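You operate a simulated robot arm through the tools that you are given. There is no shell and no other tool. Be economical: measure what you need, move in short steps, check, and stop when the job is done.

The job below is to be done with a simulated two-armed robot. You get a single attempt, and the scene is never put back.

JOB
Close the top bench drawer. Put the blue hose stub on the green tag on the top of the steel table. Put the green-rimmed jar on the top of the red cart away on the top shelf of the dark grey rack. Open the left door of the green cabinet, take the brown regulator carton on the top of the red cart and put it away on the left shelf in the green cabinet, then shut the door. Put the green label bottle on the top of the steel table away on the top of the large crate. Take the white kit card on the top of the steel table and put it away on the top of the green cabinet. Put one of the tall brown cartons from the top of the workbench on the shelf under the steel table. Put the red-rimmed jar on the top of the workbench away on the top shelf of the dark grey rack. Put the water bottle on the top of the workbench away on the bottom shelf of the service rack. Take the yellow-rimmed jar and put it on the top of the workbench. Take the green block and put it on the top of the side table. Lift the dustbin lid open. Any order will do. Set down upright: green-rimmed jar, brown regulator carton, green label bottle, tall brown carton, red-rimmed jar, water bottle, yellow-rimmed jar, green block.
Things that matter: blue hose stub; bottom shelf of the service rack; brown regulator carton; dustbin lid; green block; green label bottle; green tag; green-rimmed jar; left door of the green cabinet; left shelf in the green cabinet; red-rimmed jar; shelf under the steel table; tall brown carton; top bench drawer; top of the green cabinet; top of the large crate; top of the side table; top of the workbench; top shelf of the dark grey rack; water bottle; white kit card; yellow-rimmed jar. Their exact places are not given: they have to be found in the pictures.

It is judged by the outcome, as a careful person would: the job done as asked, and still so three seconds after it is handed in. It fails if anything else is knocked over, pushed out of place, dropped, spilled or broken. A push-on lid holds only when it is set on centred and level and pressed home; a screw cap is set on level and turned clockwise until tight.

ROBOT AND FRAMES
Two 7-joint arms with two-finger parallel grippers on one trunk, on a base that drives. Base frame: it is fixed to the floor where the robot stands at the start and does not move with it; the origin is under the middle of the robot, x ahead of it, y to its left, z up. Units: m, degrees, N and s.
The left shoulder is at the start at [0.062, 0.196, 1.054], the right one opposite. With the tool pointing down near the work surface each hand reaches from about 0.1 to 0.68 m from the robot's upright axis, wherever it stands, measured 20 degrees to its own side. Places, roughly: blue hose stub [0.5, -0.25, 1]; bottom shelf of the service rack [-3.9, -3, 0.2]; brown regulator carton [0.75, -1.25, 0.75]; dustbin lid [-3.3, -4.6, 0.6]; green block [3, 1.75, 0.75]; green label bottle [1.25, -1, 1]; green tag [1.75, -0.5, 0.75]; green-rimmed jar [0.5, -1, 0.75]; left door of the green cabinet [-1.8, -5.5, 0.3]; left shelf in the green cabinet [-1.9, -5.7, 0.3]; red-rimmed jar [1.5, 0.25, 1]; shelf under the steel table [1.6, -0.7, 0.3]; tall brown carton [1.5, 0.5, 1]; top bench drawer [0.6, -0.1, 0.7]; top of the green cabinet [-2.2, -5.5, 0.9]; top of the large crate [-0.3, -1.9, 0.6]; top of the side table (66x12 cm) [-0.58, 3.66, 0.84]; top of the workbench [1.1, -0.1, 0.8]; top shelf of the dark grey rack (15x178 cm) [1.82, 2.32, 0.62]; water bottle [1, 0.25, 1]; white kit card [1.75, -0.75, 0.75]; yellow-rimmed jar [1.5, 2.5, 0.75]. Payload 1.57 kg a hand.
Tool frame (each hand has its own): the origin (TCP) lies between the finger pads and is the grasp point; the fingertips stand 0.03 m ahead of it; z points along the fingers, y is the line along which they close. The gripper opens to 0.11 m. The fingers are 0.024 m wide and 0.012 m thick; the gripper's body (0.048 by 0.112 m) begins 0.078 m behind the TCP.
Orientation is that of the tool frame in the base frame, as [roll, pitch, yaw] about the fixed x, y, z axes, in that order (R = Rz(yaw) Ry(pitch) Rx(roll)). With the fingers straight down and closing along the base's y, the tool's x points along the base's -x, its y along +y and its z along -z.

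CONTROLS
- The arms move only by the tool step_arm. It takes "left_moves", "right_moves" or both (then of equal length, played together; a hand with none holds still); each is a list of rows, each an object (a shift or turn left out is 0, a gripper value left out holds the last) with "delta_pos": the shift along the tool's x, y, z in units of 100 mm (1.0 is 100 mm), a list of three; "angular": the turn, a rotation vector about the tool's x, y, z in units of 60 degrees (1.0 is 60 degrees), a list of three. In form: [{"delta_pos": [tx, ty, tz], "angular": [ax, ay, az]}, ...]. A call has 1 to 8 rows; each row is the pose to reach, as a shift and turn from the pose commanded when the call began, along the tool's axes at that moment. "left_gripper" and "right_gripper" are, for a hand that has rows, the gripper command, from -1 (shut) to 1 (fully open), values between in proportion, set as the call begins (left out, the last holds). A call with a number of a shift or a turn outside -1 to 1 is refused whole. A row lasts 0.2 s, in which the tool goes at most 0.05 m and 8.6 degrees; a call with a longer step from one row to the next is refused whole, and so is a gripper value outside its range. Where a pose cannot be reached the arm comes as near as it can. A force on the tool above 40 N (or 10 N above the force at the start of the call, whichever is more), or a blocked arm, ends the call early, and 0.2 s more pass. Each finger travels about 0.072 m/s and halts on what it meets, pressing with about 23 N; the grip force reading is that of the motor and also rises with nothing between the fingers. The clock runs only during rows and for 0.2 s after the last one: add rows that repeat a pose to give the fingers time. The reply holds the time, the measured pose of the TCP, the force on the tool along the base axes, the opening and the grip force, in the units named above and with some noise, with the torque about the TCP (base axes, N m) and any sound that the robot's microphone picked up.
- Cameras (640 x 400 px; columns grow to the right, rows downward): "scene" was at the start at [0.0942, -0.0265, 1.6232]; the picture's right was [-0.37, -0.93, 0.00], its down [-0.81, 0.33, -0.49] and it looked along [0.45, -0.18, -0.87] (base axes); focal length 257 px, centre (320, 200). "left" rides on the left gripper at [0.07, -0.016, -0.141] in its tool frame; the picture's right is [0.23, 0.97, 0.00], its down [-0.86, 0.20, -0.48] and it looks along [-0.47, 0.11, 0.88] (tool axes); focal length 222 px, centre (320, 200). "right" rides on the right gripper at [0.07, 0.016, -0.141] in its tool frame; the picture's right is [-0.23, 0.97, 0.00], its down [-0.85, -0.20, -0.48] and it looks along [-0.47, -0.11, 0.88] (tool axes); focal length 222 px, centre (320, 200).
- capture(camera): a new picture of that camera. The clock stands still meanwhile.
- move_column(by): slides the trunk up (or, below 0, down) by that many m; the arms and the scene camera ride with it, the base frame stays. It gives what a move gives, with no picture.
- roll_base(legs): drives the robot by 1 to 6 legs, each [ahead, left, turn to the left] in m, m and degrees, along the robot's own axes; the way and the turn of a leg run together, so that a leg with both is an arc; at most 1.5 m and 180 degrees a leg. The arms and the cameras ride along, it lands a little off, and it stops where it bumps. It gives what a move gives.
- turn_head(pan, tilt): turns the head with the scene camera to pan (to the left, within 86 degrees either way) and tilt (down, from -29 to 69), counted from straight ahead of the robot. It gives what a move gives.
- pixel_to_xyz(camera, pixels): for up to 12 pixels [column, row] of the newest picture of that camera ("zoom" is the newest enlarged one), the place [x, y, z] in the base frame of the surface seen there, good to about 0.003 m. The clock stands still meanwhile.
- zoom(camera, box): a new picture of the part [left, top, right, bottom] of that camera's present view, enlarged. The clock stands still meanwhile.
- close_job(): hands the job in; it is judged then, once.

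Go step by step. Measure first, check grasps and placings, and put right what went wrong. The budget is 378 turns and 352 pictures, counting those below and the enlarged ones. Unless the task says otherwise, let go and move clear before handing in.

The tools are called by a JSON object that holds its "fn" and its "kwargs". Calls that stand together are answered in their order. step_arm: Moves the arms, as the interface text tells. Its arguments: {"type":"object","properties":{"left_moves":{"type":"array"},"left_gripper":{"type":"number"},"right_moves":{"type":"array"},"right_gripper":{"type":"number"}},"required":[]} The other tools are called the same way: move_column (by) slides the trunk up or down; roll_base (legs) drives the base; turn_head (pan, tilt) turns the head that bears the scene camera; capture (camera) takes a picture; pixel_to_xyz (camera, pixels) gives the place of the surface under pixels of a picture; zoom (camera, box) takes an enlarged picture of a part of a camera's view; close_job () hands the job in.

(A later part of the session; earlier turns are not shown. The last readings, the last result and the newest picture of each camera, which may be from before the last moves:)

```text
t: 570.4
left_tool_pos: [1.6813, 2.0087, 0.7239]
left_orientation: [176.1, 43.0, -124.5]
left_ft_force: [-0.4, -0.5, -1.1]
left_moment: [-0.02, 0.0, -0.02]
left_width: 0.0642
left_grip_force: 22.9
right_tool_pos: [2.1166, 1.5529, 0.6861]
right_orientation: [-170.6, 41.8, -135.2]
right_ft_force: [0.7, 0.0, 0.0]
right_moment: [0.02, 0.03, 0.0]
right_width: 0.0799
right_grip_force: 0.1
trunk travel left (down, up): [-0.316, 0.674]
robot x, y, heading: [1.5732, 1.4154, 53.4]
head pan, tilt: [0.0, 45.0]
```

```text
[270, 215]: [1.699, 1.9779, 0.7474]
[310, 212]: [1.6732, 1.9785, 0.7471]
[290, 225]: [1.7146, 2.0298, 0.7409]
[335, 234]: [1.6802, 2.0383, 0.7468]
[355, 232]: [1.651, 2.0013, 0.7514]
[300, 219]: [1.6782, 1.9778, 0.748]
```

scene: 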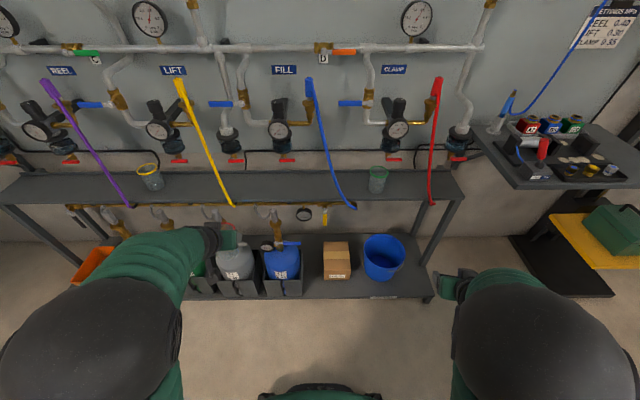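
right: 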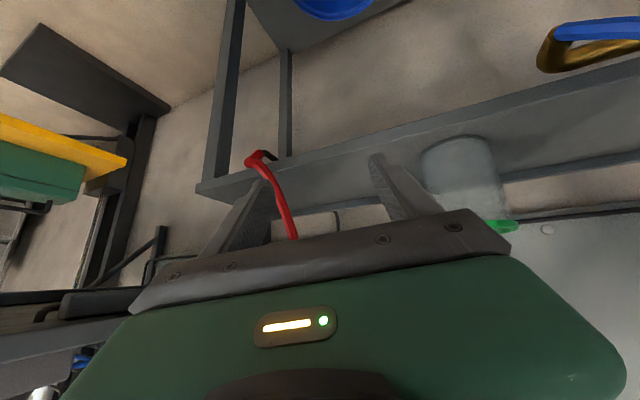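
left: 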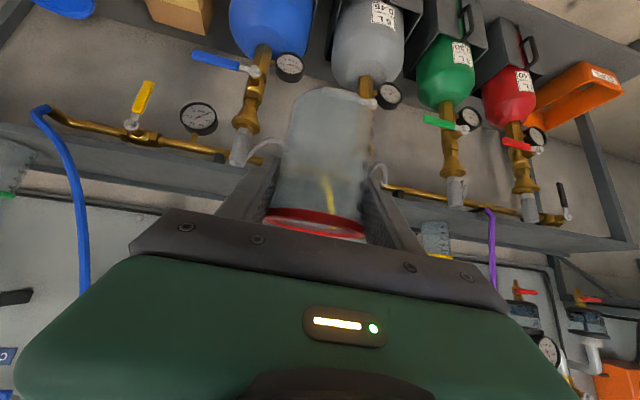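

Small sideways lean (~7°) remains; correct roll.

{"fn": "step_arm", "kwargs": {"left_moves": [{"angular": [0.04, 0, -0.038]}, {"angular": [0.085, 0, -0.08]}, {"angular": [0.085, 0, -0.08]}]}}

{"fn": "capture", "kwargs": {"camera": "left"}}

{"fn": "pixel_to_xyz", "kwargs": {"camera": "left", "pixels": [[270, 214], [310, 212], [290, 225], [335, 234], [355, 230], [300, 219]]}}

```text
t: 571.2
left_tool_pos: [1.6832, 2.0074, 0.7267]
left_orientation: [-174.3, 45.4, -117.9]
left_ft_force: [0.3, 0.7, -0.5]
left_moment: [0.01, -0.05, 0.01]
left_width: 0.0641
left_grip_force: 23.6
right_tool_pos: [2.1158, 1.5532, 0.6872]
right_orientation: [-170.7, 41.6, -135.4]
right_ft_force: [-0.6, -0.6, -0.5]
right_moment: [-0.03, -0.01, -0.01]
right_width: 0.0798
right_grip_force: 0.1
trunk travel left (down, up): [-0.316, 0.674]
robot x, y, heading: [1.5665, 1.4094, 53.2]
head pan, tilt: [0.0, 45.0]
```

```text
104 pictures are left
```

left: 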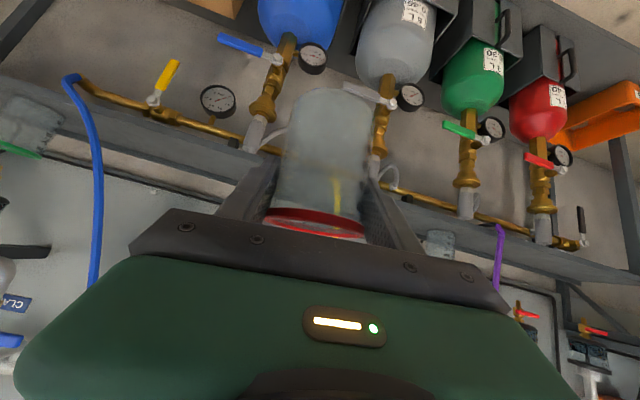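

```text
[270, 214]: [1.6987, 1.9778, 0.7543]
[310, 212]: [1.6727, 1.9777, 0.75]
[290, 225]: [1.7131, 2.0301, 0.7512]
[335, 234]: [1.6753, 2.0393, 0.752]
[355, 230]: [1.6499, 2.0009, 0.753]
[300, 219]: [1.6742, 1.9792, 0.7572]
```

The jar is level now. Close the right gripper, lower 3 cm, and go in to lat ≈2.91.

{"fn": "step_arm", "kwargs": {"right_moves": [{"delta_pos": [0, 0, 0]}, {"delta_pos": [0, 0, 0]}, {"delta_pos": [0, 0, 0]}], "right_gripper": -1}}

{"fn": "move_column", "kwargs": {"by": -0.027}}

{"fn": "roll_base", "kwargs": {"legs": [[0, -0.023, 0], [0.2, 0, 0]]}}

{"fn": "capture", "kwargs": {"camera": "left"}}

{"fn": "capture", "kwargs": {"camera": "scene"}}

```text
t: 572.0
left_tool_pos: [1.6816, 2.0082, 0.7286]
left_orientation: [-174.5, 45.6, -117.9]
left_ft_force: [-0.3, 0.8, -0.9]
left_moment: [0.02, -0.03, -0.03]
left_width: 0.0642
left_grip_force: 23.1
right_tool_pos: [2.1159, 1.5519, 0.6878]
right_orientation: [-170.7, 41.7, -135.5]
right_ft_force: [0.4, 0.4, 0.0]
right_moment: [-0.02, 0.01, 0.0]
right_width: 0.0
right_grip_force: 18.1
trunk travel left (down, up): [-0.316, 0.674]
robot x, y, heading: [1.5708, 1.4115, 53.2]
head pan, tilt: [0.0, 45.0]
```

```text
t: 572.7
left_tool_pos: [1.6817, 2.0078, 0.7003]
left_orientation: [-174.5, 45.5, -118.0]
left_ft_force: [0.3, -0.2, -0.7]
left_moment: [0.02, 0.02, -0.01]
left_width: 0.0645
left_grip_force: 23.5
right_tool_pos: [2.1166, 1.553, 0.6599]
right_orientation: [-170.7, 41.9, -135.5]
right_ft_force: [0.3, 0.6, -0.7]
right_moment: [0.0, 0.0, -0.01]
right_width: 0.0001
right_grip_force: 21.3
trunk travel left (down, up): [-0.289, 0.701]
robot x, y, heading: [1.5685, 1.4109, 53.4]
head pan, tilt: [0.0, 45.0]
```

```text
t: 574.7
left_tool_pos: [1.82, 2.1558, 0.7006]
left_orientation: [-174.5, 45.5, -117.8]
left_ft_force: [0.8, 0.5, -0.7]
left_moment: [-0.01, 0.03, -0.01]
left_width: 0.0642
left_grip_force: 23.0
right_tool_pos: [2.2532, 1.7011, 0.6593]
right_orientation: [-170.5, 41.8, -135.2]
right_ft_force: [0.1, 0.4, 0.4]
right_moment: [-0.01, 0.0, -0.02]
right_width: 0.0001
right_grip_force: 21.9
trunk travel left (down, up): [-0.289, 0.701]
robot x, y, heading: [1.707, 1.5623, 53.3]
head pan, tilt: [0.0, 45.0]
```

```text
103 pictures are left
```

left: 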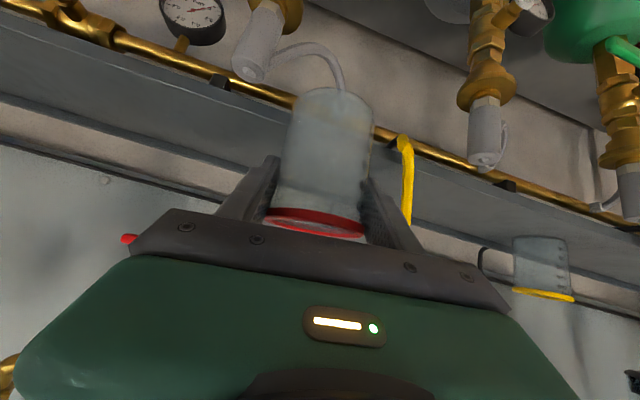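

```text
102 pictures are left
```

scene: 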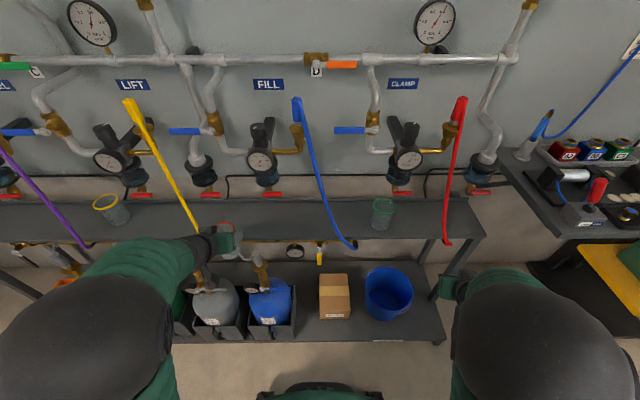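

{"fn": "roll_base", "kwargs": {"legs": [[0.093, 0, 0]]}}

{"fn": "capture", "kwargs": {"camera": "left"}}

{"fn": "capture", "kwargs": {"camera": "right"}}

```text
t: 575.8
left_tool_pos: [1.8736, 2.2296, 0.7002]
left_orientation: [-174.5, 45.4, -117.9]
left_ft_force: [-0.3, 0.1, -0.8]
left_moment: [0.0, 0.0, 0.0]
left_width: 0.0642
left_grip_force: 22.7
right_tool_pos: [2.3087, 1.7744, 0.6595]
right_orientation: [-170.4, 41.5, -135.3]
right_ft_force: [0.6, 0.3, -0.4]
right_moment: [0.02, -0.02, -0.03]
right_width: 0.0
right_grip_force: 21.5
trunk travel left (down, up): [-0.289, 0.701]
robot x, y, heading: [1.7629, 1.6322, 53.2]
head pan, tilt: [0.0, 45.0]
```

```text
101 pictures are left
```

left: 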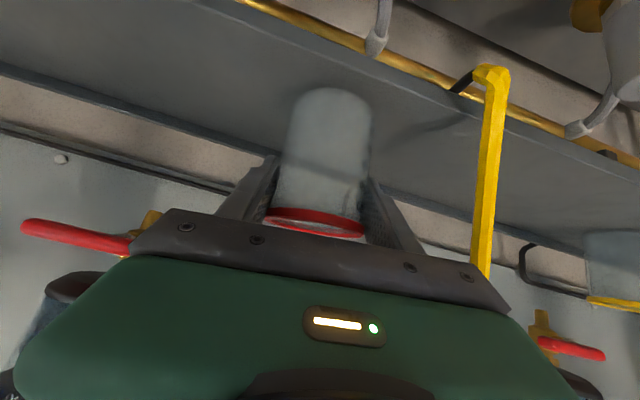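

```text
100 pictures are left
```

right: 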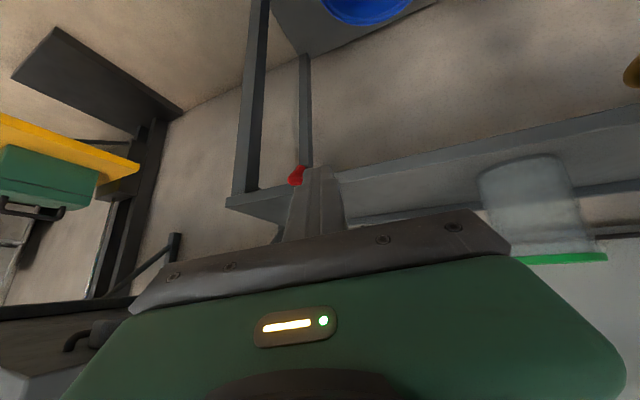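

In place. Lower with the trunk in tiny steps.

{"fn": "move_column", "kwargs": {"by": -0.01}}

{"fn": "move_column", "kwargs": {"by": -0.004}}

{"fn": "move_column", "kwargs": {"by": -0.004}}

```text
t: 576.4
left_tool_pos: [1.8726, 2.2284, 0.6926]
left_orientation: [-174.4, 45.4, -117.7]
left_ft_force: [0.3, -0.7, -0.2]
left_moment: [0.01, 0.02, 0.0]
left_width: 0.0642
left_grip_force: 23.1
right_tool_pos: [2.309, 1.7722, 0.6502]
right_orientation: [-170.6, 41.8, -135.3]
right_ft_force: [-0.4, 0.3, -0.1]
right_moment: [-0.01, 0.0, 0.0]
right_width: 0.0001
right_grip_force: 21.2
trunk travel left (down, up): [-0.279, 0.711]
robot x, y, heading: [1.7595, 1.6324, 53.4]
head pan, tilt: [0.0, 45.0]
```

```text
t: 576.9
left_tool_pos: [1.8728, 2.2288, 0.6875]
left_orientation: [-174.5, 45.5, -117.7]
left_ft_force: [0.3, -0.4, 0.6]
left_moment: [0.02, 0.04, 0.0]
left_width: 0.0644
left_grip_force: 22.7
right_tool_pos: [2.3081, 1.7734, 0.6465]
right_orientation: [-170.5, 41.7, -135.3]
right_ft_force: [0.1, 0.3, -0.4]
right_moment: [0.01, 0.0, -0.03]
right_width: 0.0
right_grip_force: 21.0
trunk travel left (down, up): [-0.275, 0.715]
robot x, y, heading: [1.768, 1.6289, 53.8]
head pan, tilt: [0.0, 45.0]
```

```text
t: 577.5
left_tool_pos: [1.8731, 2.2289, 0.6859]
left_orientation: [-174.5, 45.8, -117.7]
left_ft_force: [-0.2, -0.2, 17.0]
left_moment: [0.46, 0.18, -0.08]
left_width: 0.0646
left_grip_force: 23.6
right_tool_pos: [2.3092, 1.7726, 0.6432]
right_orientation: [-170.7, 42.0, -135.4]
right_ft_force: [0.0, 0.3, -0.2]
right_moment: [-0.04, 0.04, 0.01]
right_width: 0.0
right_grip_force: 21.9
trunk travel left (down, up): [-0.271, 0.719]
robot x, y, heading: [1.7614, 1.6357, 53.2]
head pan, tilt: [0.0, 45.0]
```

Contact. Open and back away along the hand's pointing direction.

{"fn": "step_arm", "kwargs": {"left_moves": [{"delta_pos": [0, 0, 0]}, {"delta_pos": [0, 0, 0]}, {"delta_pos": [0, 0, 0]}], "left_gripper": 0.55}}

{"fn": "capture", "kwargs": {"camera": "left"}}

{"fn": "roll_base", "kwargs": {"legs": [[-0.13, -0.02, 0]]}}

{"fn": "capture", "kwargs": {"camera": "scene"}}

```text
t: 578.3
left_tool_pos: [1.8724, 2.2279, 0.6829]
left_orientation: [-174.5, 45.6, -117.7]
left_ft_force: [-0.3, -1.2, -0.2]
left_moment: [0.02, 0.0, 0.02]
left_width: 0.0851
left_grip_force: 0.1
right_tool_pos: [2.3095, 1.7727, 0.6417]
right_orientation: [-170.4, 41.8, -135.4]
right_ft_force: [-0.5, 0.5, 0.2]
right_moment: [-0.02, -0.01, -0.01]
right_width: 0.0001
right_grip_force: 21.6
trunk travel left (down, up): [-0.271, 0.719]
robot x, y, heading: [1.7623, 1.6336, 53.4]
head pan, tilt: [0.0, 45.0]
```

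```text
99 pictures are left
```

left: 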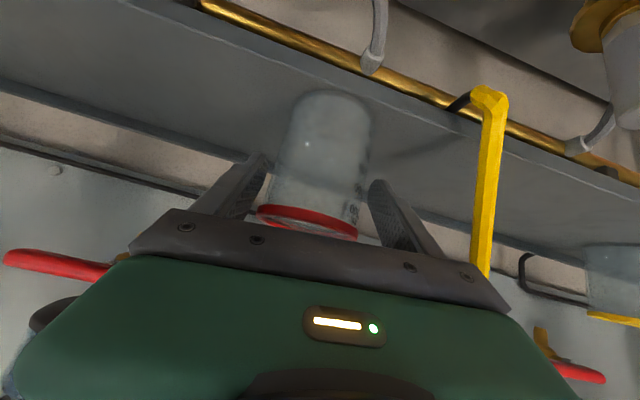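

```text
t: 579.5
left_tool_pos: [1.8112, 2.1114, 0.6837]
left_orientation: [-174.5, 45.6, -117.7]
left_ft_force: [0.7, 0.4, -0.2]
left_moment: [0.03, -0.01, 0.0]
left_width: 0.0853
left_grip_force: 0.1
right_tool_pos: [2.2464, 1.6552, 0.6442]
right_orientation: [-170.4, 41.8, -135.2]
right_ft_force: [0.2, 0.4, -0.1]
right_moment: [0.02, 0.02, 0.0]
right_width: 0.0
right_grip_force: 21.3
trunk travel left (down, up): [-0.271, 0.719]
robot x, y, heading: [1.7, 1.5133, 53.2]
head pan, tilt: [0.0, 45.0]
```

```text
98 pictures are left
```

scene: 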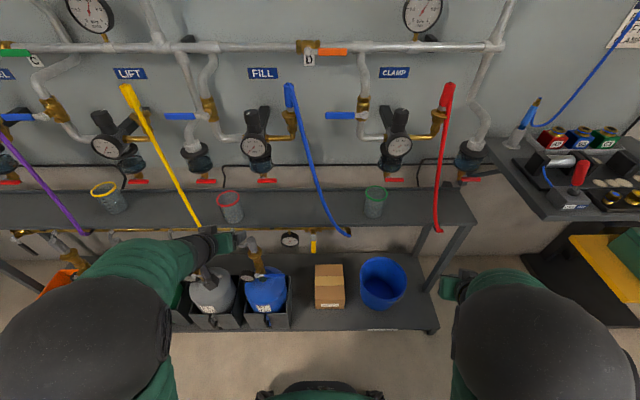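

Both jars stand upright on the shelf. Now the yellow-rimmed jar: measure it and its neighbours.

{"fn": "zoom", "kwargs": {"camera": "scene", "box": [20, 120, 260, 260]}}

{"fn": "pixel_to_xyz", "kwargs": {"camera": "zoom", "pixels": [[190, 172], [262, 178], [228, 162], [225, 190], [240, 215], [172, 292], [300, 155], [310, 160], [150, 230], [475, 270]]}}

```text
2.67 times, centred on (140, 190) of scene
```

zoom: 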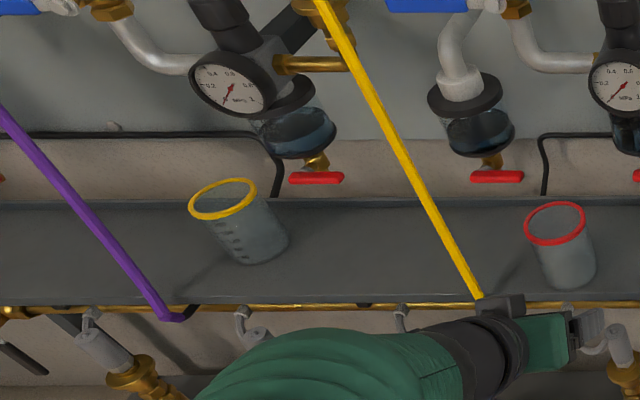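

```text
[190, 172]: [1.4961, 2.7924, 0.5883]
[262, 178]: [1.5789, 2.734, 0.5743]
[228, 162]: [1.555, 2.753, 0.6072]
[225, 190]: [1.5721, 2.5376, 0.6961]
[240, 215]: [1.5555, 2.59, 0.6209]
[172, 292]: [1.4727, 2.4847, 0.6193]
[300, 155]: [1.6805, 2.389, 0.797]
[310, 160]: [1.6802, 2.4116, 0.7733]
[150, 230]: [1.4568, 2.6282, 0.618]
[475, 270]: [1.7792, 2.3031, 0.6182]
```

{"fn": "pixel_to_xyz", "kwargs": {"camera": "zoom", "pixels": [[222, 183], [222, 218], [191, 205], [256, 192], [205, 216], [245, 183], [255, 262], [170, 315], [480, 295], [330, 178], [120, 250], [60, 180]]}}

```text
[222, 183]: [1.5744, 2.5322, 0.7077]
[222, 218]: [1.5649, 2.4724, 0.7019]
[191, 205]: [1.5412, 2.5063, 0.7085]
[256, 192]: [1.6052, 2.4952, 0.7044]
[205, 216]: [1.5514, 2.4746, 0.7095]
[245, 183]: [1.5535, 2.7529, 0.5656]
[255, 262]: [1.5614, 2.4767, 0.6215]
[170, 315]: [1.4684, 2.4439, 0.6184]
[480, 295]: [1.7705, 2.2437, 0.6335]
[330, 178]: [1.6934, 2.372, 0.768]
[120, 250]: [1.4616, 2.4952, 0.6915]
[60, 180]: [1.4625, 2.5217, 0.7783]
```

Yellow jar: centre n −0.245, lat 2.945, rim z 0.707. Raise the right hand out of the way, position for a straight approach along the left hand's pointing direction.

{"fn": "step_arm", "kwargs": {"right_moves": [{"delta_pos": [-0.2, 0, -0.22]}, {"delta_pos": [-0.4, 0, -0.45]}, {"delta_pos": [-0.66, 0, -0.74]}]}}

{"fn": "roll_base", "kwargs": {"legs": [[-0.08, 0, 0], [0, 0.387, 0]]}}

{"fn": "step_arm", "kwargs": {"left_moves": [{"delta_pos": [0, 0, 0]}, {"delta_pos": [0, 0, 0]}], "left_gripper": 0.45}}

{"fn": "capture", "kwargs": {"camera": "left"}}

{"fn": "capture", "kwargs": {"camera": "scene"}}

```text
t: 580.0
left_tool_pos: [1.8124, 2.1122, 0.6847]
left_orientation: [-174.4, 45.8, -117.8]
left_ft_force: [-0.1, 0.4, -0.1]
left_moment: [-0.03, 0.0, 0.01]
left_width: 0.0854
left_grip_force: 0.1
right_tool_pos: [2.2997, 1.5061, 0.6808]
right_orientation: [-164.0, 40.6, -152.7]
right_ft_force: [0.7, 0.5, 0.0]
right_moment: [-0.02, 0.01, 0.01]
right_width: 0.0
right_grip_force: 21.3
trunk travel left (down, up): [-0.271, 0.719]
robot x, y, heading: [1.695, 1.5181, 53.7]
head pan, tilt: [0.0, 45.0]
stopped in row 2 (right hand): the arm was blocked; the commanded pose is now the measured one
```

```text
t: 583.1
left_tool_pos: [1.4553, 2.2767, 0.6844]
left_orientation: [-174.6, 45.7, -117.9]
left_ft_force: [-0.2, 0.4, -0.4]
left_moment: [0.0, 0.03, -0.01]
left_width: 0.0854
left_grip_force: 0.1
right_tool_pos: [1.9423, 1.6716, 0.68]
right_orientation: [-164.3, 40.7, -153.0]
right_ft_force: [-0.5, 0.1, -0.4]
right_moment: [-0.04, 0.01, -0.03]
right_width: 0.0001
right_grip_force: 20.9
trunk travel left (down, up): [-0.271, 0.719]
robot x, y, heading: [1.3423, 1.6843, 53.2]
head pan, tilt: [0.0, 45.0]
```

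```text
t: 583.7
left_tool_pos: [1.4556, 2.278, 0.6854]
left_orientation: [-174.4, 45.7, -117.9]
left_ft_force: [-0.5, -0.3, 0.3]
left_moment: [-0.02, 0.0, 0.0]
left_width: 0.0797
left_grip_force: 0.1
right_tool_pos: [1.9425, 1.6708, 0.6809]
right_orientation: [-164.1, 40.9, -153.0]
right_ft_force: [0.2, 0.3, -0.3]
right_moment: [0.01, 0.02, 0.01]
right_width: 0.0
right_grip_force: 21.3
trunk travel left (down, up): [-0.271, 0.719]
robot x, y, heading: [1.3414, 1.6846, 53.4]
head pan, tilt: [0.0, 45.0]
```

```text
96 pictures are left
```

left: 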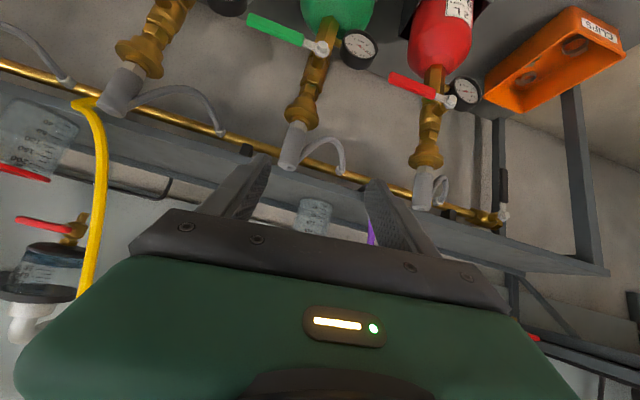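

```text
95 pictures are left
```

scene: 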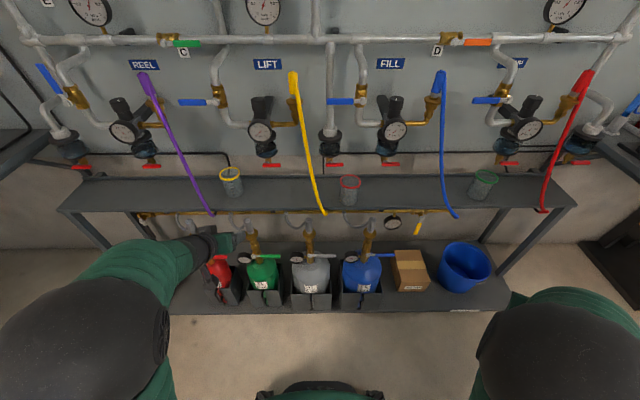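

Raise 4.5 cm to pass above the purple rod's end, move in, then lower over the jar.

{"fn": "move_column", "kwargs": {"by": 0.045}}

{"fn": "roll_base", "kwargs": {"legs": [[0.15, 0.025, 0]]}}

{"fn": "capture", "kwargs": {"camera": "left"}}

```text
t: 584.6
left_tool_pos: [1.453, 2.2778, 0.7304]
left_orientation: [-174.4, 45.6, -118.0]
left_ft_force: [-0.4, -0.5, -0.1]
left_moment: [-0.04, 0.01, 0.02]
left_width: 0.0799
left_grip_force: 0.1
right_tool_pos: [1.941, 1.6712, 0.7264]
right_orientation: [-164.0, 40.7, -152.9]
right_ft_force: [0.0, -0.6, 0.1]
right_moment: [-0.03, -0.03, -0.01]
right_width: 0.0
right_grip_force: 21.4
trunk travel left (down, up): [-0.316, 0.674]
robot x, y, heading: [1.3417, 1.6825, 53.3]
head pan, tilt: [0.0, 45.0]
```

```text
t: 586.0
left_tool_pos: [1.5233, 2.4144, 0.7295]
left_orientation: [-174.3, 45.6, -117.7]
left_ft_force: [0.1, 0.4, -0.5]
left_moment: [-0.04, 0.01, 0.02]
left_width: 0.0799
left_grip_force: 0.1
right_tool_pos: [2.0117, 1.8093, 0.7255]
right_orientation: [-164.2, 40.6, -152.7]
right_ft_force: [0.0, -0.4, -0.5]
right_moment: [0.01, 0.02, 0.0]
right_width: 0.0002
right_grip_force: 21.1
trunk travel left (down, up): [-0.316, 0.674]
robot x, y, heading: [1.4128, 1.8229, 53.4]
head pan, tilt: [0.0, 45.0]
```

```text
94 pictures are left
```

left: 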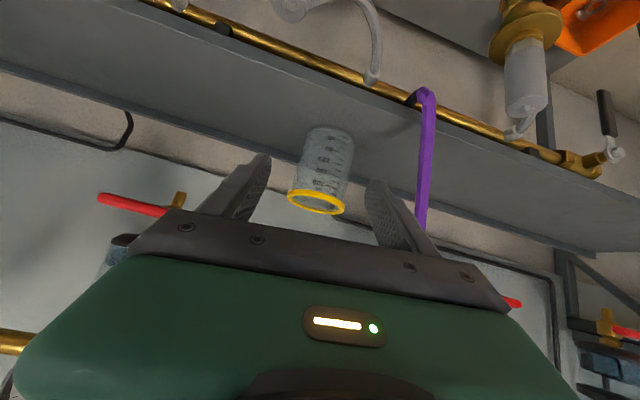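

{"fn": "roll_base", "kwargs": {"legs": [[0.098, 0.016, 0]]}}

{"fn": "capture", "kwargs": {"camera": "left"}}

```text
t: 587.1
left_tool_pos: [1.5703, 2.5002, 0.7283]
left_orientation: [-174.6, 45.6, -118.0]
left_ft_force: [-0.4, -0.3, -0.6]
left_moment: [0.0, 0.03, 0.03]
left_width: 0.0798
left_grip_force: 0.1
right_tool_pos: [2.0576, 1.896, 0.7257]
right_orientation: [-164.3, 40.7, -153.0]
right_ft_force: [1.3, 0.2, 0.1]
right_moment: [-0.01, -0.01, -0.03]
right_width: 0.0001
right_grip_force: 21.1
trunk travel left (down, up): [-0.316, 0.674]
robot x, y, heading: [1.4592, 1.901, 53.3]
head pan, tilt: [0.0, 45.0]
```

```text
93 pictures are left
```

left: 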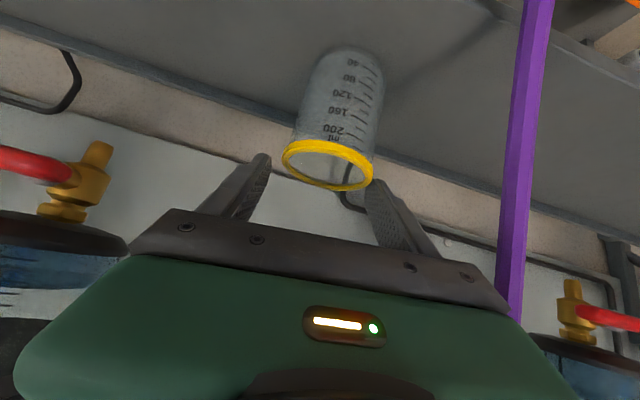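

Shift 6 mm left and lower 6 cm over the jar.

{"fn": "roll_base", "kwargs": {"legs": [[0, 0.007, 0]]}}

{"fn": "move_column", "kwargs": {"by": -0.03}}

{"fn": "capture", "kwargs": {"camera": "left"}}

```text
t: 587.9
left_tool_pos: [1.5651, 2.5032, 0.7318]
left_orientation: [-174.6, 45.8, -118.0]
left_ft_force: [-0.2, -0.1, 0.1]
left_moment: [0.01, 0.05, 0.03]
left_width: 0.0797
left_grip_force: 0.0
right_tool_pos: [2.0528, 1.8964, 0.7248]
right_orientation: [-164.3, 40.8, -153.1]
right_ft_force: [-0.5, 0.6, -0.1]
right_moment: [0.0, 0.02, 0.0]
right_width: 0.0002
right_grip_force: 21.3
trunk travel left (down, up): [-0.316, 0.674]
robot x, y, heading: [1.4503, 1.9055, 53.2]
head pan, tilt: [0.0, 45.0]
```

```text
t: 588.6
left_tool_pos: [1.5642, 2.5045, 0.6987]
left_orientation: [-174.5, 45.7, -117.9]
left_ft_force: [0.1, 0.7, 0.2]
left_moment: [-0.01, 0.04, -0.02]
left_width: 0.0799
left_grip_force: 0.0
right_tool_pos: [2.0525, 1.8981, 0.6963]
right_orientation: [-164.4, 40.9, -153.3]
right_ft_force: [-0.3, -0.1, 0.5]
right_moment: [0.0, -0.01, 0.0]
right_width: 0.0
right_grip_force: 21.7
trunk travel left (down, up): [-0.286, 0.704]
robot x, y, heading: [1.454, 1.9083, 53.3]
head pan, tilt: [0.0, 45.0]
```

```text
92 pictures are left
```

left: 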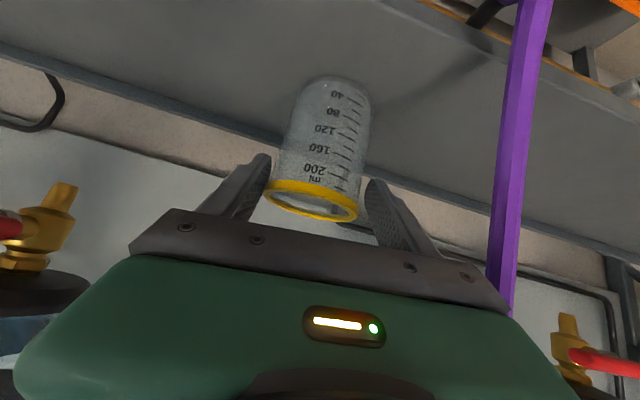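

{"fn": "move_column", "kwargs": {"by": -0.02}}

{"fn": "step_arm", "kwargs": {"left_moves": [{"delta_pos": [0, 0, 0]}, {"delta_pos": [0, 0, 0]}, {"delta_pos": [0, 0, 0]}], "left_gripper": -1}}

{"fn": "capture", "kwargs": {"camera": "left"}}

```text
t: 589.3
left_tool_pos: [1.5632, 2.5035, 0.68]
left_orientation: [-174.5, 45.8, -117.8]
left_ft_force: [-1.0, -0.4, 0.3]
left_moment: [-0.01, 0.0, -0.01]
left_width: 0.08
left_grip_force: 0.0
right_tool_pos: [2.0521, 1.8973, 0.6766]
right_orientation: [-164.1, 41.0, -153.3]
right_ft_force: [0.1, -0.2, -0.1]
right_moment: [0.01, -0.02, 0.0]
right_width: 0.0001
right_grip_force: 21.3
trunk travel left (down, up): [-0.266, 0.724]
robot x, y, heading: [1.4474, 1.9115, 53.0]
head pan, tilt: [0.0, 45.0]
```

```text
t: 590.1
left_tool_pos: [1.5629, 2.5049, 0.6803]
left_orientation: [-174.4, 45.6, -117.8]
left_ft_force: [-0.4, 0.5, 0.3]
left_moment: [0.1, 0.03, 0.02]
left_width: 0.0647
left_grip_force: 22.2
right_tool_pos: [2.0507, 1.8976, 0.6778]
right_orientation: [-164.2, 40.8, -153.2]
right_ft_force: [-0.8, -0.3, 0.9]
right_moment: [0.01, -0.05, 0.03]
right_width: 0.0002
right_grip_force: 21.2
trunk travel left (down, up): [-0.266, 0.724]
robot x, y, heading: [1.4525, 1.9073, 53.4]
head pan, tilt: [0.0, 45.0]
```

```text
91 pictures are left
```

left: 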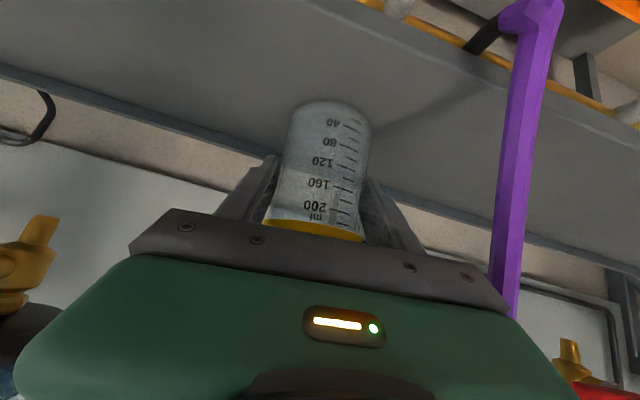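

Gripped. Lift 5 cm and back straight out.

{"fn": "move_column", "kwargs": {"by": 0.055}}

{"fn": "roll_base", "kwargs": {"legs": [[-0.25, -0.045, 0], [-0.2, 0, 0]]}}

{"fn": "capture", "kwargs": {"camera": "scene"}}

```text
t: 591.0
left_tool_pos: [1.5631, 2.5032, 0.7366]
left_orientation: [-174.4, 45.7, -117.8]
left_ft_force: [0.1, -0.3, -0.6]
left_moment: [0.0, 0.0, -0.01]
left_width: 0.0647
left_grip_force: 23.2
right_tool_pos: [2.0487, 1.8973, 0.7313]
right_orientation: [-164.1, 40.7, -153.2]
right_ft_force: [-0.2, -0.1, 0.8]
right_moment: [0.02, 0.0, 0.01]
right_width: 0.0
right_grip_force: 21.3
trunk travel left (down, up): [-0.321, 0.669]
robot x, y, heading: [1.4481, 1.9105, 53.2]
head pan, tilt: [0.0, 45.0]
```

```text
t: 594.1
left_tool_pos: [1.3283, 2.1137, 0.7352]
left_orientation: [-174.2, 45.9, -117.8]
left_ft_force: [-0.5, 0.7, -0.2]
left_moment: [0.03, 0.0, 0.0]
left_width: 0.0645
left_grip_force: 22.8
right_tool_pos: [1.8169, 1.509, 0.7319]
right_orientation: [-164.2, 41.0, -153.2]
right_ft_force: [-1.2, -0.5, 0.5]
right_moment: [0.03, 0.0, 0.01]
right_width: 0.0001
right_grip_force: 21.3
trunk travel left (down, up): [-0.321, 0.669]
robot x, y, heading: [1.2215, 1.5186, 53.2]
head pan, tilt: [0.0, 45.0]
```

```text
90 pictures are left
```

scene: 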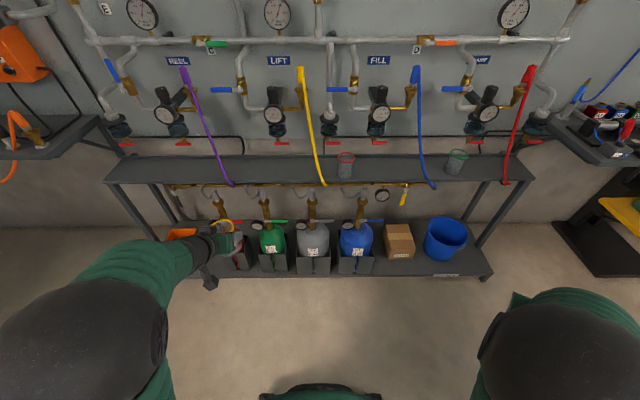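

Yellow jar in hand. Raise and bring the right hand to straight down for the green C3 block.

{"fn": "move_column", "kwargs": {"by": 0.36}}

{"fn": "step_arm", "kwargs": {"right_moves": [{"angular": [-0.058, 0.087, -0.073]}, {"angular": [-0.116, 0.175, -0.147]}, {"angular": [-0.174, 0.262, -0.22]}, {"angular": [-0.231, 0.349, -0.293]}, {"angular": [-0.289, 0.436, -0.366]}, {"angular": [-0.347, 0.524, -0.44]}, {"angular": [-0.405, 0.611, -0.513]}], "right_gripper": 0.3}}

{"fn": "roll_base", "kwargs": {"legs": [[0, -0.55, 0], [0, -0.55, 0]]}}

{"fn": "turn_head", "kwargs": {"pan": -15, "tilt": 45}}

{"fn": "capture", "kwargs": {"camera": "scene"}}

```text
t: 597.6
left_tool_pos: [1.3289, 2.1153, 1.0953]
left_orientation: [-174.4, 45.7, -117.7]
left_ft_force: [0.0, 0.6, -1.3]
left_moment: [0.01, 0.02, 0.01]
left_width: 0.0649
left_grip_force: 22.9
right_tool_pos: [1.8176, 1.5088, 1.0917]
right_orientation: [-164.4, 40.9, -153.1]
right_ft_force: [1.0, 0.2, 0.8]
right_moment: [-0.01, -0.01, -0.02]
right_width: 0.0
right_grip_force: 20.9
trunk travel left (down, up): [-0.681, 0.309]
robot x, y, heading: [1.2206, 1.5195, 53.6]
head pan, tilt: [0.0, 45.0]
```

```text
t: 599.2
left_tool_pos: [1.3305, 2.1152, 1.0948]
left_orientation: [-174.4, 45.7, -117.9]
left_ft_force: [0.5, -0.4, -0.4]
left_moment: [-0.02, 0.01, 0.01]
left_width: 0.0647
left_grip_force: 22.8
right_tool_pos: [1.7006, 1.5917, 1.0475]
right_orientation: [-174.8, 1.1, -129.8]
right_ft_force: [-0.1, 0.2, 0.4]
right_moment: [0.04, -0.03, 0.01]
right_width: 0.0715
right_grip_force: 0.0
right hand out of reach, approached as far as the arm can: row 1, 4, 5, 6, 7
trunk travel left (down, up): [-0.681, 0.309]
robot x, y, heading: [1.2174, 1.5172, 53.6]
head pan, tilt: [0.0, 45.0]
```

```text
t: 605.1
left_tool_pos: [2.2056, 1.4662, 1.0949]
left_orientation: [-174.2, 45.7, -117.5]
left_ft_force: [0.9, 0.3, -0.5]
left_moment: [-0.05, 0.02, -0.06]
left_width: 0.0645
left_grip_force: 22.6
right_tool_pos: [2.5781, 0.9445, 1.0496]
right_orientation: [-174.6, 1.2, -129.7]
right_ft_force: [-0.2, 0.1, 0.3]
right_moment: [-0.02, -0.02, 0.01]
right_width: 0.0716
right_grip_force: 0.0
trunk travel left (down, up): [-0.681, 0.309]
robot x, y, heading: [2.1033, 0.8677, 53.7]
head pan, tilt: [0.0, 45.0]
```

```text
t: 605.9
left_tool_pos: [2.2064, 1.4652, 1.0961]
left_orientation: [-174.4, 45.9, -117.5]
left_ft_force: [-0.8, -0.4, -0.5]
left_moment: [-0.01, -0.02, 0.02]
left_width: 0.0648
left_grip_force: 23.3
right_tool_pos: [2.5796, 0.9422, 1.0484]
right_orientation: [-174.6, 1.2, -129.6]
right_ft_force: [-0.4, -0.3, 0.0]
right_moment: [0.02, -0.01, 0.01]
right_width: 0.0716
right_grip_force: 0.2
trunk travel left (down, up): [-0.681, 0.309]
robot x, y, heading: [2.1007, 0.8706, 53.7]
head pan, tilt: [-15.0, 45.0]
```

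```text
89 pictures are left
```

scene: 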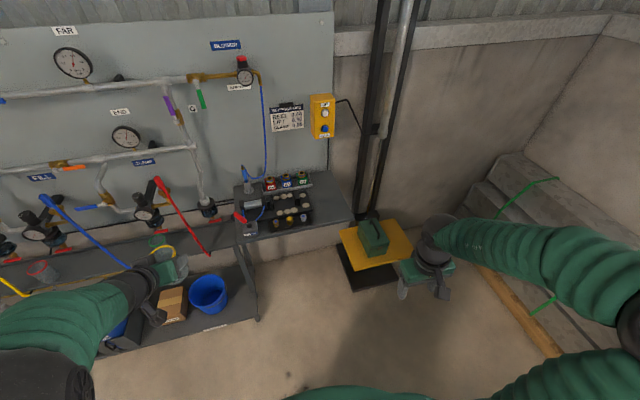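

{"fn": "zoom", "kwargs": {"camera": "scene", "box": [225, 155, 365, 245]}}

{"fn": "pixel_to_xyz", "kwargs": {"camera": "zoom", "pixels": [[365, 82], [365, 100], [345, 108], [383, 108], [365, 125], [285, 95], [285, 118], [352, 90], [380, 90], [420, 140], [340, 170], [575, 300]]}}

```text
4.44 times, centred on (295, 200) of scene
```

zoom: 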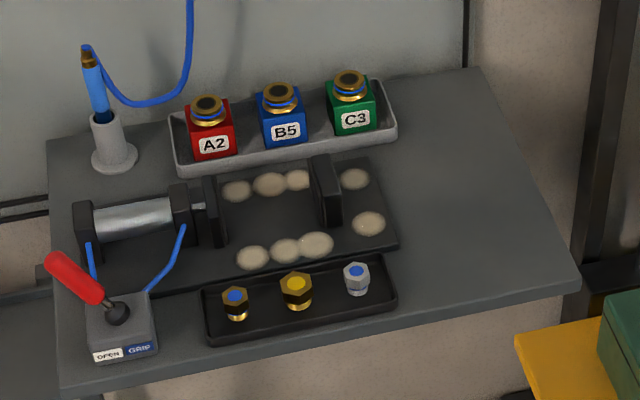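

```text
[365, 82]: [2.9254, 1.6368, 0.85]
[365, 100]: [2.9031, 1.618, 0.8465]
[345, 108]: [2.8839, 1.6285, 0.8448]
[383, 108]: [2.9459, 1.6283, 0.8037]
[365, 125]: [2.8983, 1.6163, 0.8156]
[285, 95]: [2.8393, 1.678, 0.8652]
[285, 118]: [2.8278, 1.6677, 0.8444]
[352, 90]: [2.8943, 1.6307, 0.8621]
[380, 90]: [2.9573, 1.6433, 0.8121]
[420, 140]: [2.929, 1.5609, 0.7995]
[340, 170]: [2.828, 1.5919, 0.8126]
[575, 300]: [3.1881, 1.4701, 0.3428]
```

C3: block ≈5.5 cm, centre ≈ [2.914,1.643], top z 0.85. To keep the left hand clear of the pipes I approach with the robot turned ~40° left.

{"fn": "roll_base", "kwargs": {"legs": [[0, 0, 39.5], [0.24, -0.49, 0]]}}

{"fn": "step_arm", "kwargs": {"right_moves": [{"angular": [-0.03, 0, 0.13]}, {"angular": [-0.06, 0, 0.26]}, {"angular": [-0.09, 0, 0.39]}, {"angular": [-0.09, 0, 0.52]}, {"angular": [-0.09, 0, 0.6]}], "right_gripper": 0.22}}

{"fn": "turn_head", "kwargs": {"pan": -35, "tilt": 50}}

{"fn": "capture", "kwargs": {"camera": "scene"}}

```text
t: 610.8
left_tool_pos: [2.2713, 1.6607, 1.0954]
left_orientation: [-174.3, 45.9, -77.8]
left_ft_force: [-0.5, 0.2, 0.3]
left_moment: [0.01, 0.02, 0.02]
left_width: 0.0646
left_grip_force: 22.7
right_tool_pos: [2.8898, 1.4962, 1.0503]
right_orientation: [-174.6, 1.2, -90.1]
right_ft_force: [0.1, 0.1, 0.5]
right_moment: [0.01, -0.06, 0.01]
right_width: 0.0714
right_grip_force: 0.1
trunk travel left (down, up): [-0.681, 0.309]
robot x, y, heading: [2.569, 1.1369, 93.2]
head pan, tilt: [-15.0, 45.0]
```

```text
t: 612.0
left_tool_pos: [2.2749, 1.6611, 1.0971]
left_orientation: [-174.5, 45.7, -77.9]
left_ft_force: [0.1, -0.1, 0.5]
left_moment: [0.01, -0.01, -0.03]
left_width: 0.0646
left_grip_force: 23.1
right_tool_pos: [2.8939, 1.496, 1.049]
right_orientation: [178.4, 2.4, -126.1]
right_ft_force: [-0.6, -0.1, -0.2]
right_moment: [0.03, 0.0, -0.02]
right_width: 0.0671
right_grip_force: 0.0
trunk travel left (down, up): [-0.681, 0.309]
robot x, y, heading: [2.573, 1.1363, 93.1]
head pan, tilt: [-15.0, 45.0]
```

```text
t: 612.9
left_tool_pos: [2.2732, 1.6615, 1.096]
left_orientation: [-174.4, 45.9, -77.9]
left_ft_force: [0.5, 0.0, -0.8]
left_moment: [-0.01, 0.01, 0.04]
left_width: 0.0647
left_grip_force: 22.7
right_tool_pos: [2.8932, 1.4969, 1.0483]
right_orientation: [178.5, 2.4, -126.0]
right_ft_force: [-1.2, -0.6, 0.0]
right_moment: [0.0, -0.01, 0.0]
right_width: 0.0672
right_grip_force: 0.0
trunk travel left (down, up): [-0.681, 0.309]
robot x, y, heading: [2.5682, 1.1371, 93.2]
head pan, tilt: [-35.0, 50.0]
```

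```text
87 pictures are left
```

scene: 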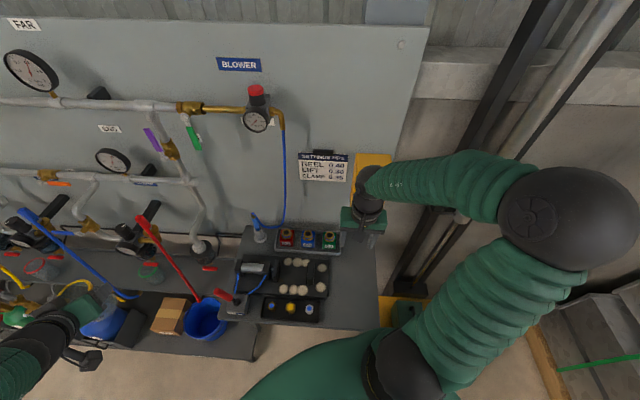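

{"fn": "capture", "kwargs": {"camera": "right"}}

{"fn": "zoom", "kwargs": {"camera": "scene", "box": [260, 210, 380, 290]}}

```text
86 pictures are left
```

right: 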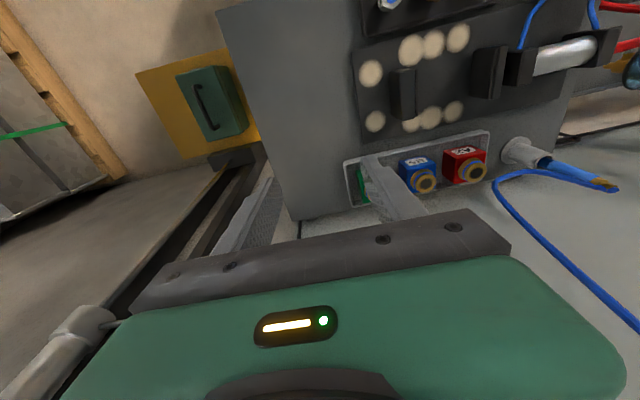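

```text
5.00 times, centred on (320, 250) of scene
```

zoom: 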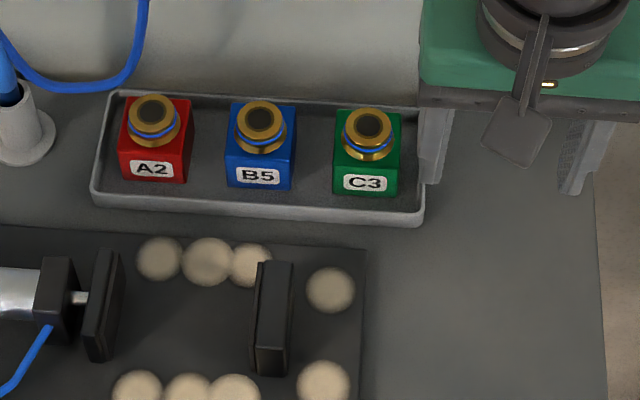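

{"fn": "pixel_to_xyz", "kwargs": {"camera": "zoom", "pixels": [[368, 126], [338, 112], [398, 112], [338, 165], [398, 168], [366, 183], [260, 120], [345, 150], [394, 150], [420, 205], [415, 115]]}}

```text
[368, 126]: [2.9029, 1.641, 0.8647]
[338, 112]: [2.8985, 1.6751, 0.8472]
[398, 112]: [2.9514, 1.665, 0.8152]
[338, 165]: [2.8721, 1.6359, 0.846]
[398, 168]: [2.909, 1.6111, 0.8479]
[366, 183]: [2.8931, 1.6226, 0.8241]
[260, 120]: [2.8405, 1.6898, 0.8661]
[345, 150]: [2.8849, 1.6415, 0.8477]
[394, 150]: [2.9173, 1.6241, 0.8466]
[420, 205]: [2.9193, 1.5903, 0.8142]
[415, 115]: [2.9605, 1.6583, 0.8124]
```

C3 centre [2.904,1.643], 4.5 cm cube, top 0.847. Move above it.

{"fn": "step_arm", "kwargs": {"right_moves": [{"delta_pos": [-0.3, 0.2, 0], "angular": [0.025, -0.04, 0.01]}, {"delta_pos": [-0.6, 0.4, 0], "angular": [0.025, -0.04, 0.01]}, {"delta_pos": [-0.95, 0.6, 0], "angular": [0.025, -0.04, 0.01]}]}}

{"fn": "step_arm", "kwargs": {"right_moves": [{"delta_pos": [-0.29, 0.17, 0.2]}, {"delta_pos": [-0.29, 0.17, 0.6]}, {"delta_pos": [-0.29, 0.17, 0.8]}]}}

{"fn": "capture", "kwargs": {"camera": "right"}}

```text
t: 613.4
left_tool_pos: [2.2718, 1.6623, 1.0961]
left_orientation: [-174.2, 45.8, -77.8]
left_ft_force: [0.5, 0.8, -0.1]
left_moment: [-0.03, 0.02, 0.0]
left_width: 0.0648
left_grip_force: 23.3
right_tool_pos: [2.8926, 1.5355, 1.0516]
right_orientation: [-179.6, 3.9, -126.8]
right_ft_force: [0.1, -0.1, 0.5]
right_moment: [-0.01, -0.02, -0.01]
right_width: 0.0669
right_grip_force: 0.0
trunk travel left (down, up): [-0.681, 0.309]
robot x, y, heading: [2.5672, 1.1362, 93.6]
head pan, tilt: [-35.0, 50.0]
stopped in row 2 (right hand): the force on the tool passed its limit at 66 N (the readings are from after the stop); the commanded pose is now the measured one
```

```text
t: 613.6
left_tool_pos: [2.2721, 1.6596, 1.0967]
left_orientation: [-174.3, 45.8, -77.9]
left_ft_force: [-0.4, -0.2, 0.0]
left_moment: [-0.01, -0.02, -0.04]
left_width: 0.0649
left_grip_force: 23.2
right_tool_pos: [2.8918, 1.5362, 1.0459]
right_orientation: [-179.3, 3.1, -127.1]
right_ft_force: [-9.3, -14.7, 12.3]
right_moment: [1.63, -1.03, -0.05]
right_width: 0.0671
right_grip_force: 0.1
right hand out of reach, approached as far as the arm can: row 1
trunk travel left (down, up): [-0.681, 0.309]
robot x, y, heading: [2.5695, 1.1328, 93.1]
head pan, tilt: [-35.0, 50.0]
stopped in row 1 (right hand): the force on the tool passed its limit at 65 N (the readings are from after the stop); the commanded pose is now the measured one
```

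```text
84 pictures are left
```

right: 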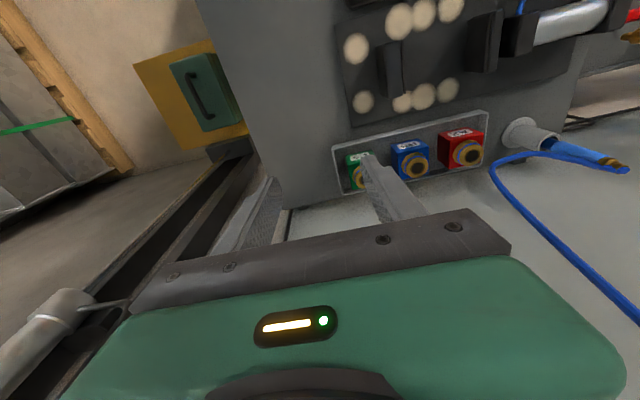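

The wrist bumped the yellow pendant box. Back off and measure it.

{"fn": "step_arm", "kwargs": {"right_moves": [{"delta_pos": [0.3, 0.2, 0]}, {"delta_pos": [0.6, 0.4, 0]}]}}

{"fn": "capture", "kwargs": {"camera": "scene"}}

{"fn": "pixel_to_xyz", "kwargs": {"camera": "scene", "pixels": [[358, 160], [385, 157], [357, 185], [362, 200], [330, 237], [323, 165], [345, 180]]}}

```text
t: 614.2
left_tool_pos: [2.2721, 1.6603, 1.096]
left_orientation: [-174.4, 45.8, -77.8]
left_ft_force: [0.3, -0.3, -0.8]
left_moment: [-0.02, 0.0, -0.03]
left_width: 0.0649
left_grip_force: 22.9
right_tool_pos: [2.8217, 1.5123, 1.0434]
right_orientation: [-179.4, 3.0, -127.1]
right_ft_force: [0.0, -0.6, 0.7]
right_moment: [-0.01, -0.04, 0.0]
right_width: 0.0671
right_grip_force: 0.1
trunk travel left (down, up): [-0.681, 0.309]
robot x, y, heading: [2.5671, 1.137, 93.3]
head pan, tilt: [-35.0, 50.0]
```

```text
83 pictures are left
```

scene: 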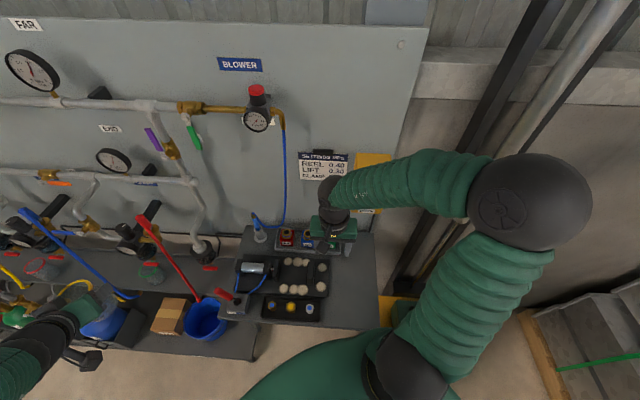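

```text
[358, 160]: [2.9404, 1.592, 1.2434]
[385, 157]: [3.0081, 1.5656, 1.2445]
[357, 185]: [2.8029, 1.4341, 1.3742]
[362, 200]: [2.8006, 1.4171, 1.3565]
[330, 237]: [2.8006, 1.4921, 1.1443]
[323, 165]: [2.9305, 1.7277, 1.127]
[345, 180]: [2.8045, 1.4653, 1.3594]
```

The pendant's left edge is at n 1.397; pass just left of it and lower. Descend first, then go forward.

{"fn": "step_arm", "kwargs": {"right_moves": [{"delta_pos": [0, 0.1, 0.4], "angular": [0, -0.05, 0]}, {"delta_pos": [0, 0.15, 0.8], "angular": [0, -0.05, 0]}, {"delta_pos": [0, 0.17, 1.0], "angular": [0, -0.05, 0]}]}}

{"fn": "step_arm", "kwargs": {"right_moves": [{"delta_pos": [-0.3, 0, 0.3]}, {"delta_pos": [-0.6, 0, 0.4]}, {"delta_pos": [-0.95, 0, 0.4]}]}}

{"fn": "capture", "kwargs": {"camera": "right"}}

```text
t: 615.0
left_tool_pos: [2.2731, 1.6607, 1.0969]
left_orientation: [-174.4, 45.9, -78.0]
left_ft_force: [-0.2, -0.2, -1.5]
left_moment: [0.01, -0.04, 0.04]
left_width: 0.0646
left_grip_force: 22.9
right_tool_pos: [2.8195, 1.5059, 0.9809]
right_orientation: [-179.4, 6.0, -127.1]
right_ft_force: [0.8, -0.1, 0.9]
right_moment: [-0.02, 0.04, 0.02]
right_width: 0.067
right_grip_force: 0.1
right hand out of reach, approached as far as the arm can: row 2, 3
trunk travel left (down, up): [-0.681, 0.309]
robot x, y, heading: [2.5697, 1.1346, 93.2]
head pan, tilt: [-35.0, 50.0]
```

```text
t: 615.9
left_tool_pos: [2.2756, 1.6627, 1.0951]
left_orientation: [-174.4, 45.7, -78.0]
left_ft_force: [-0.1, 0.3, -1.2]
left_moment: [0.01, 0.0, -0.01]
left_width: 0.0646
left_grip_force: 23.2
right_tool_pos: [2.8739, 1.5369, 0.9997]
right_orientation: [-179.4, 6.0, -127.0]
right_ft_force: [0.0, 0.8, -0.4]
right_moment: [0.0, 0.01, 0.01]
right_width: 0.067
right_grip_force: 0.1
right hand out of reach, approached as far as the arm can: row 1, 2, 3
trunk travel left (down, up): [-0.681, 0.309]
robot x, y, heading: [2.5721, 1.1358, 93.0]
head pan, tilt: [-35.0, 50.0]
```

```text
82 pictures are left
```

right: 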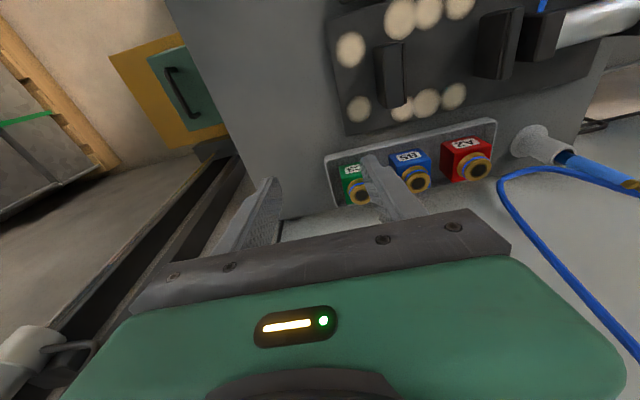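

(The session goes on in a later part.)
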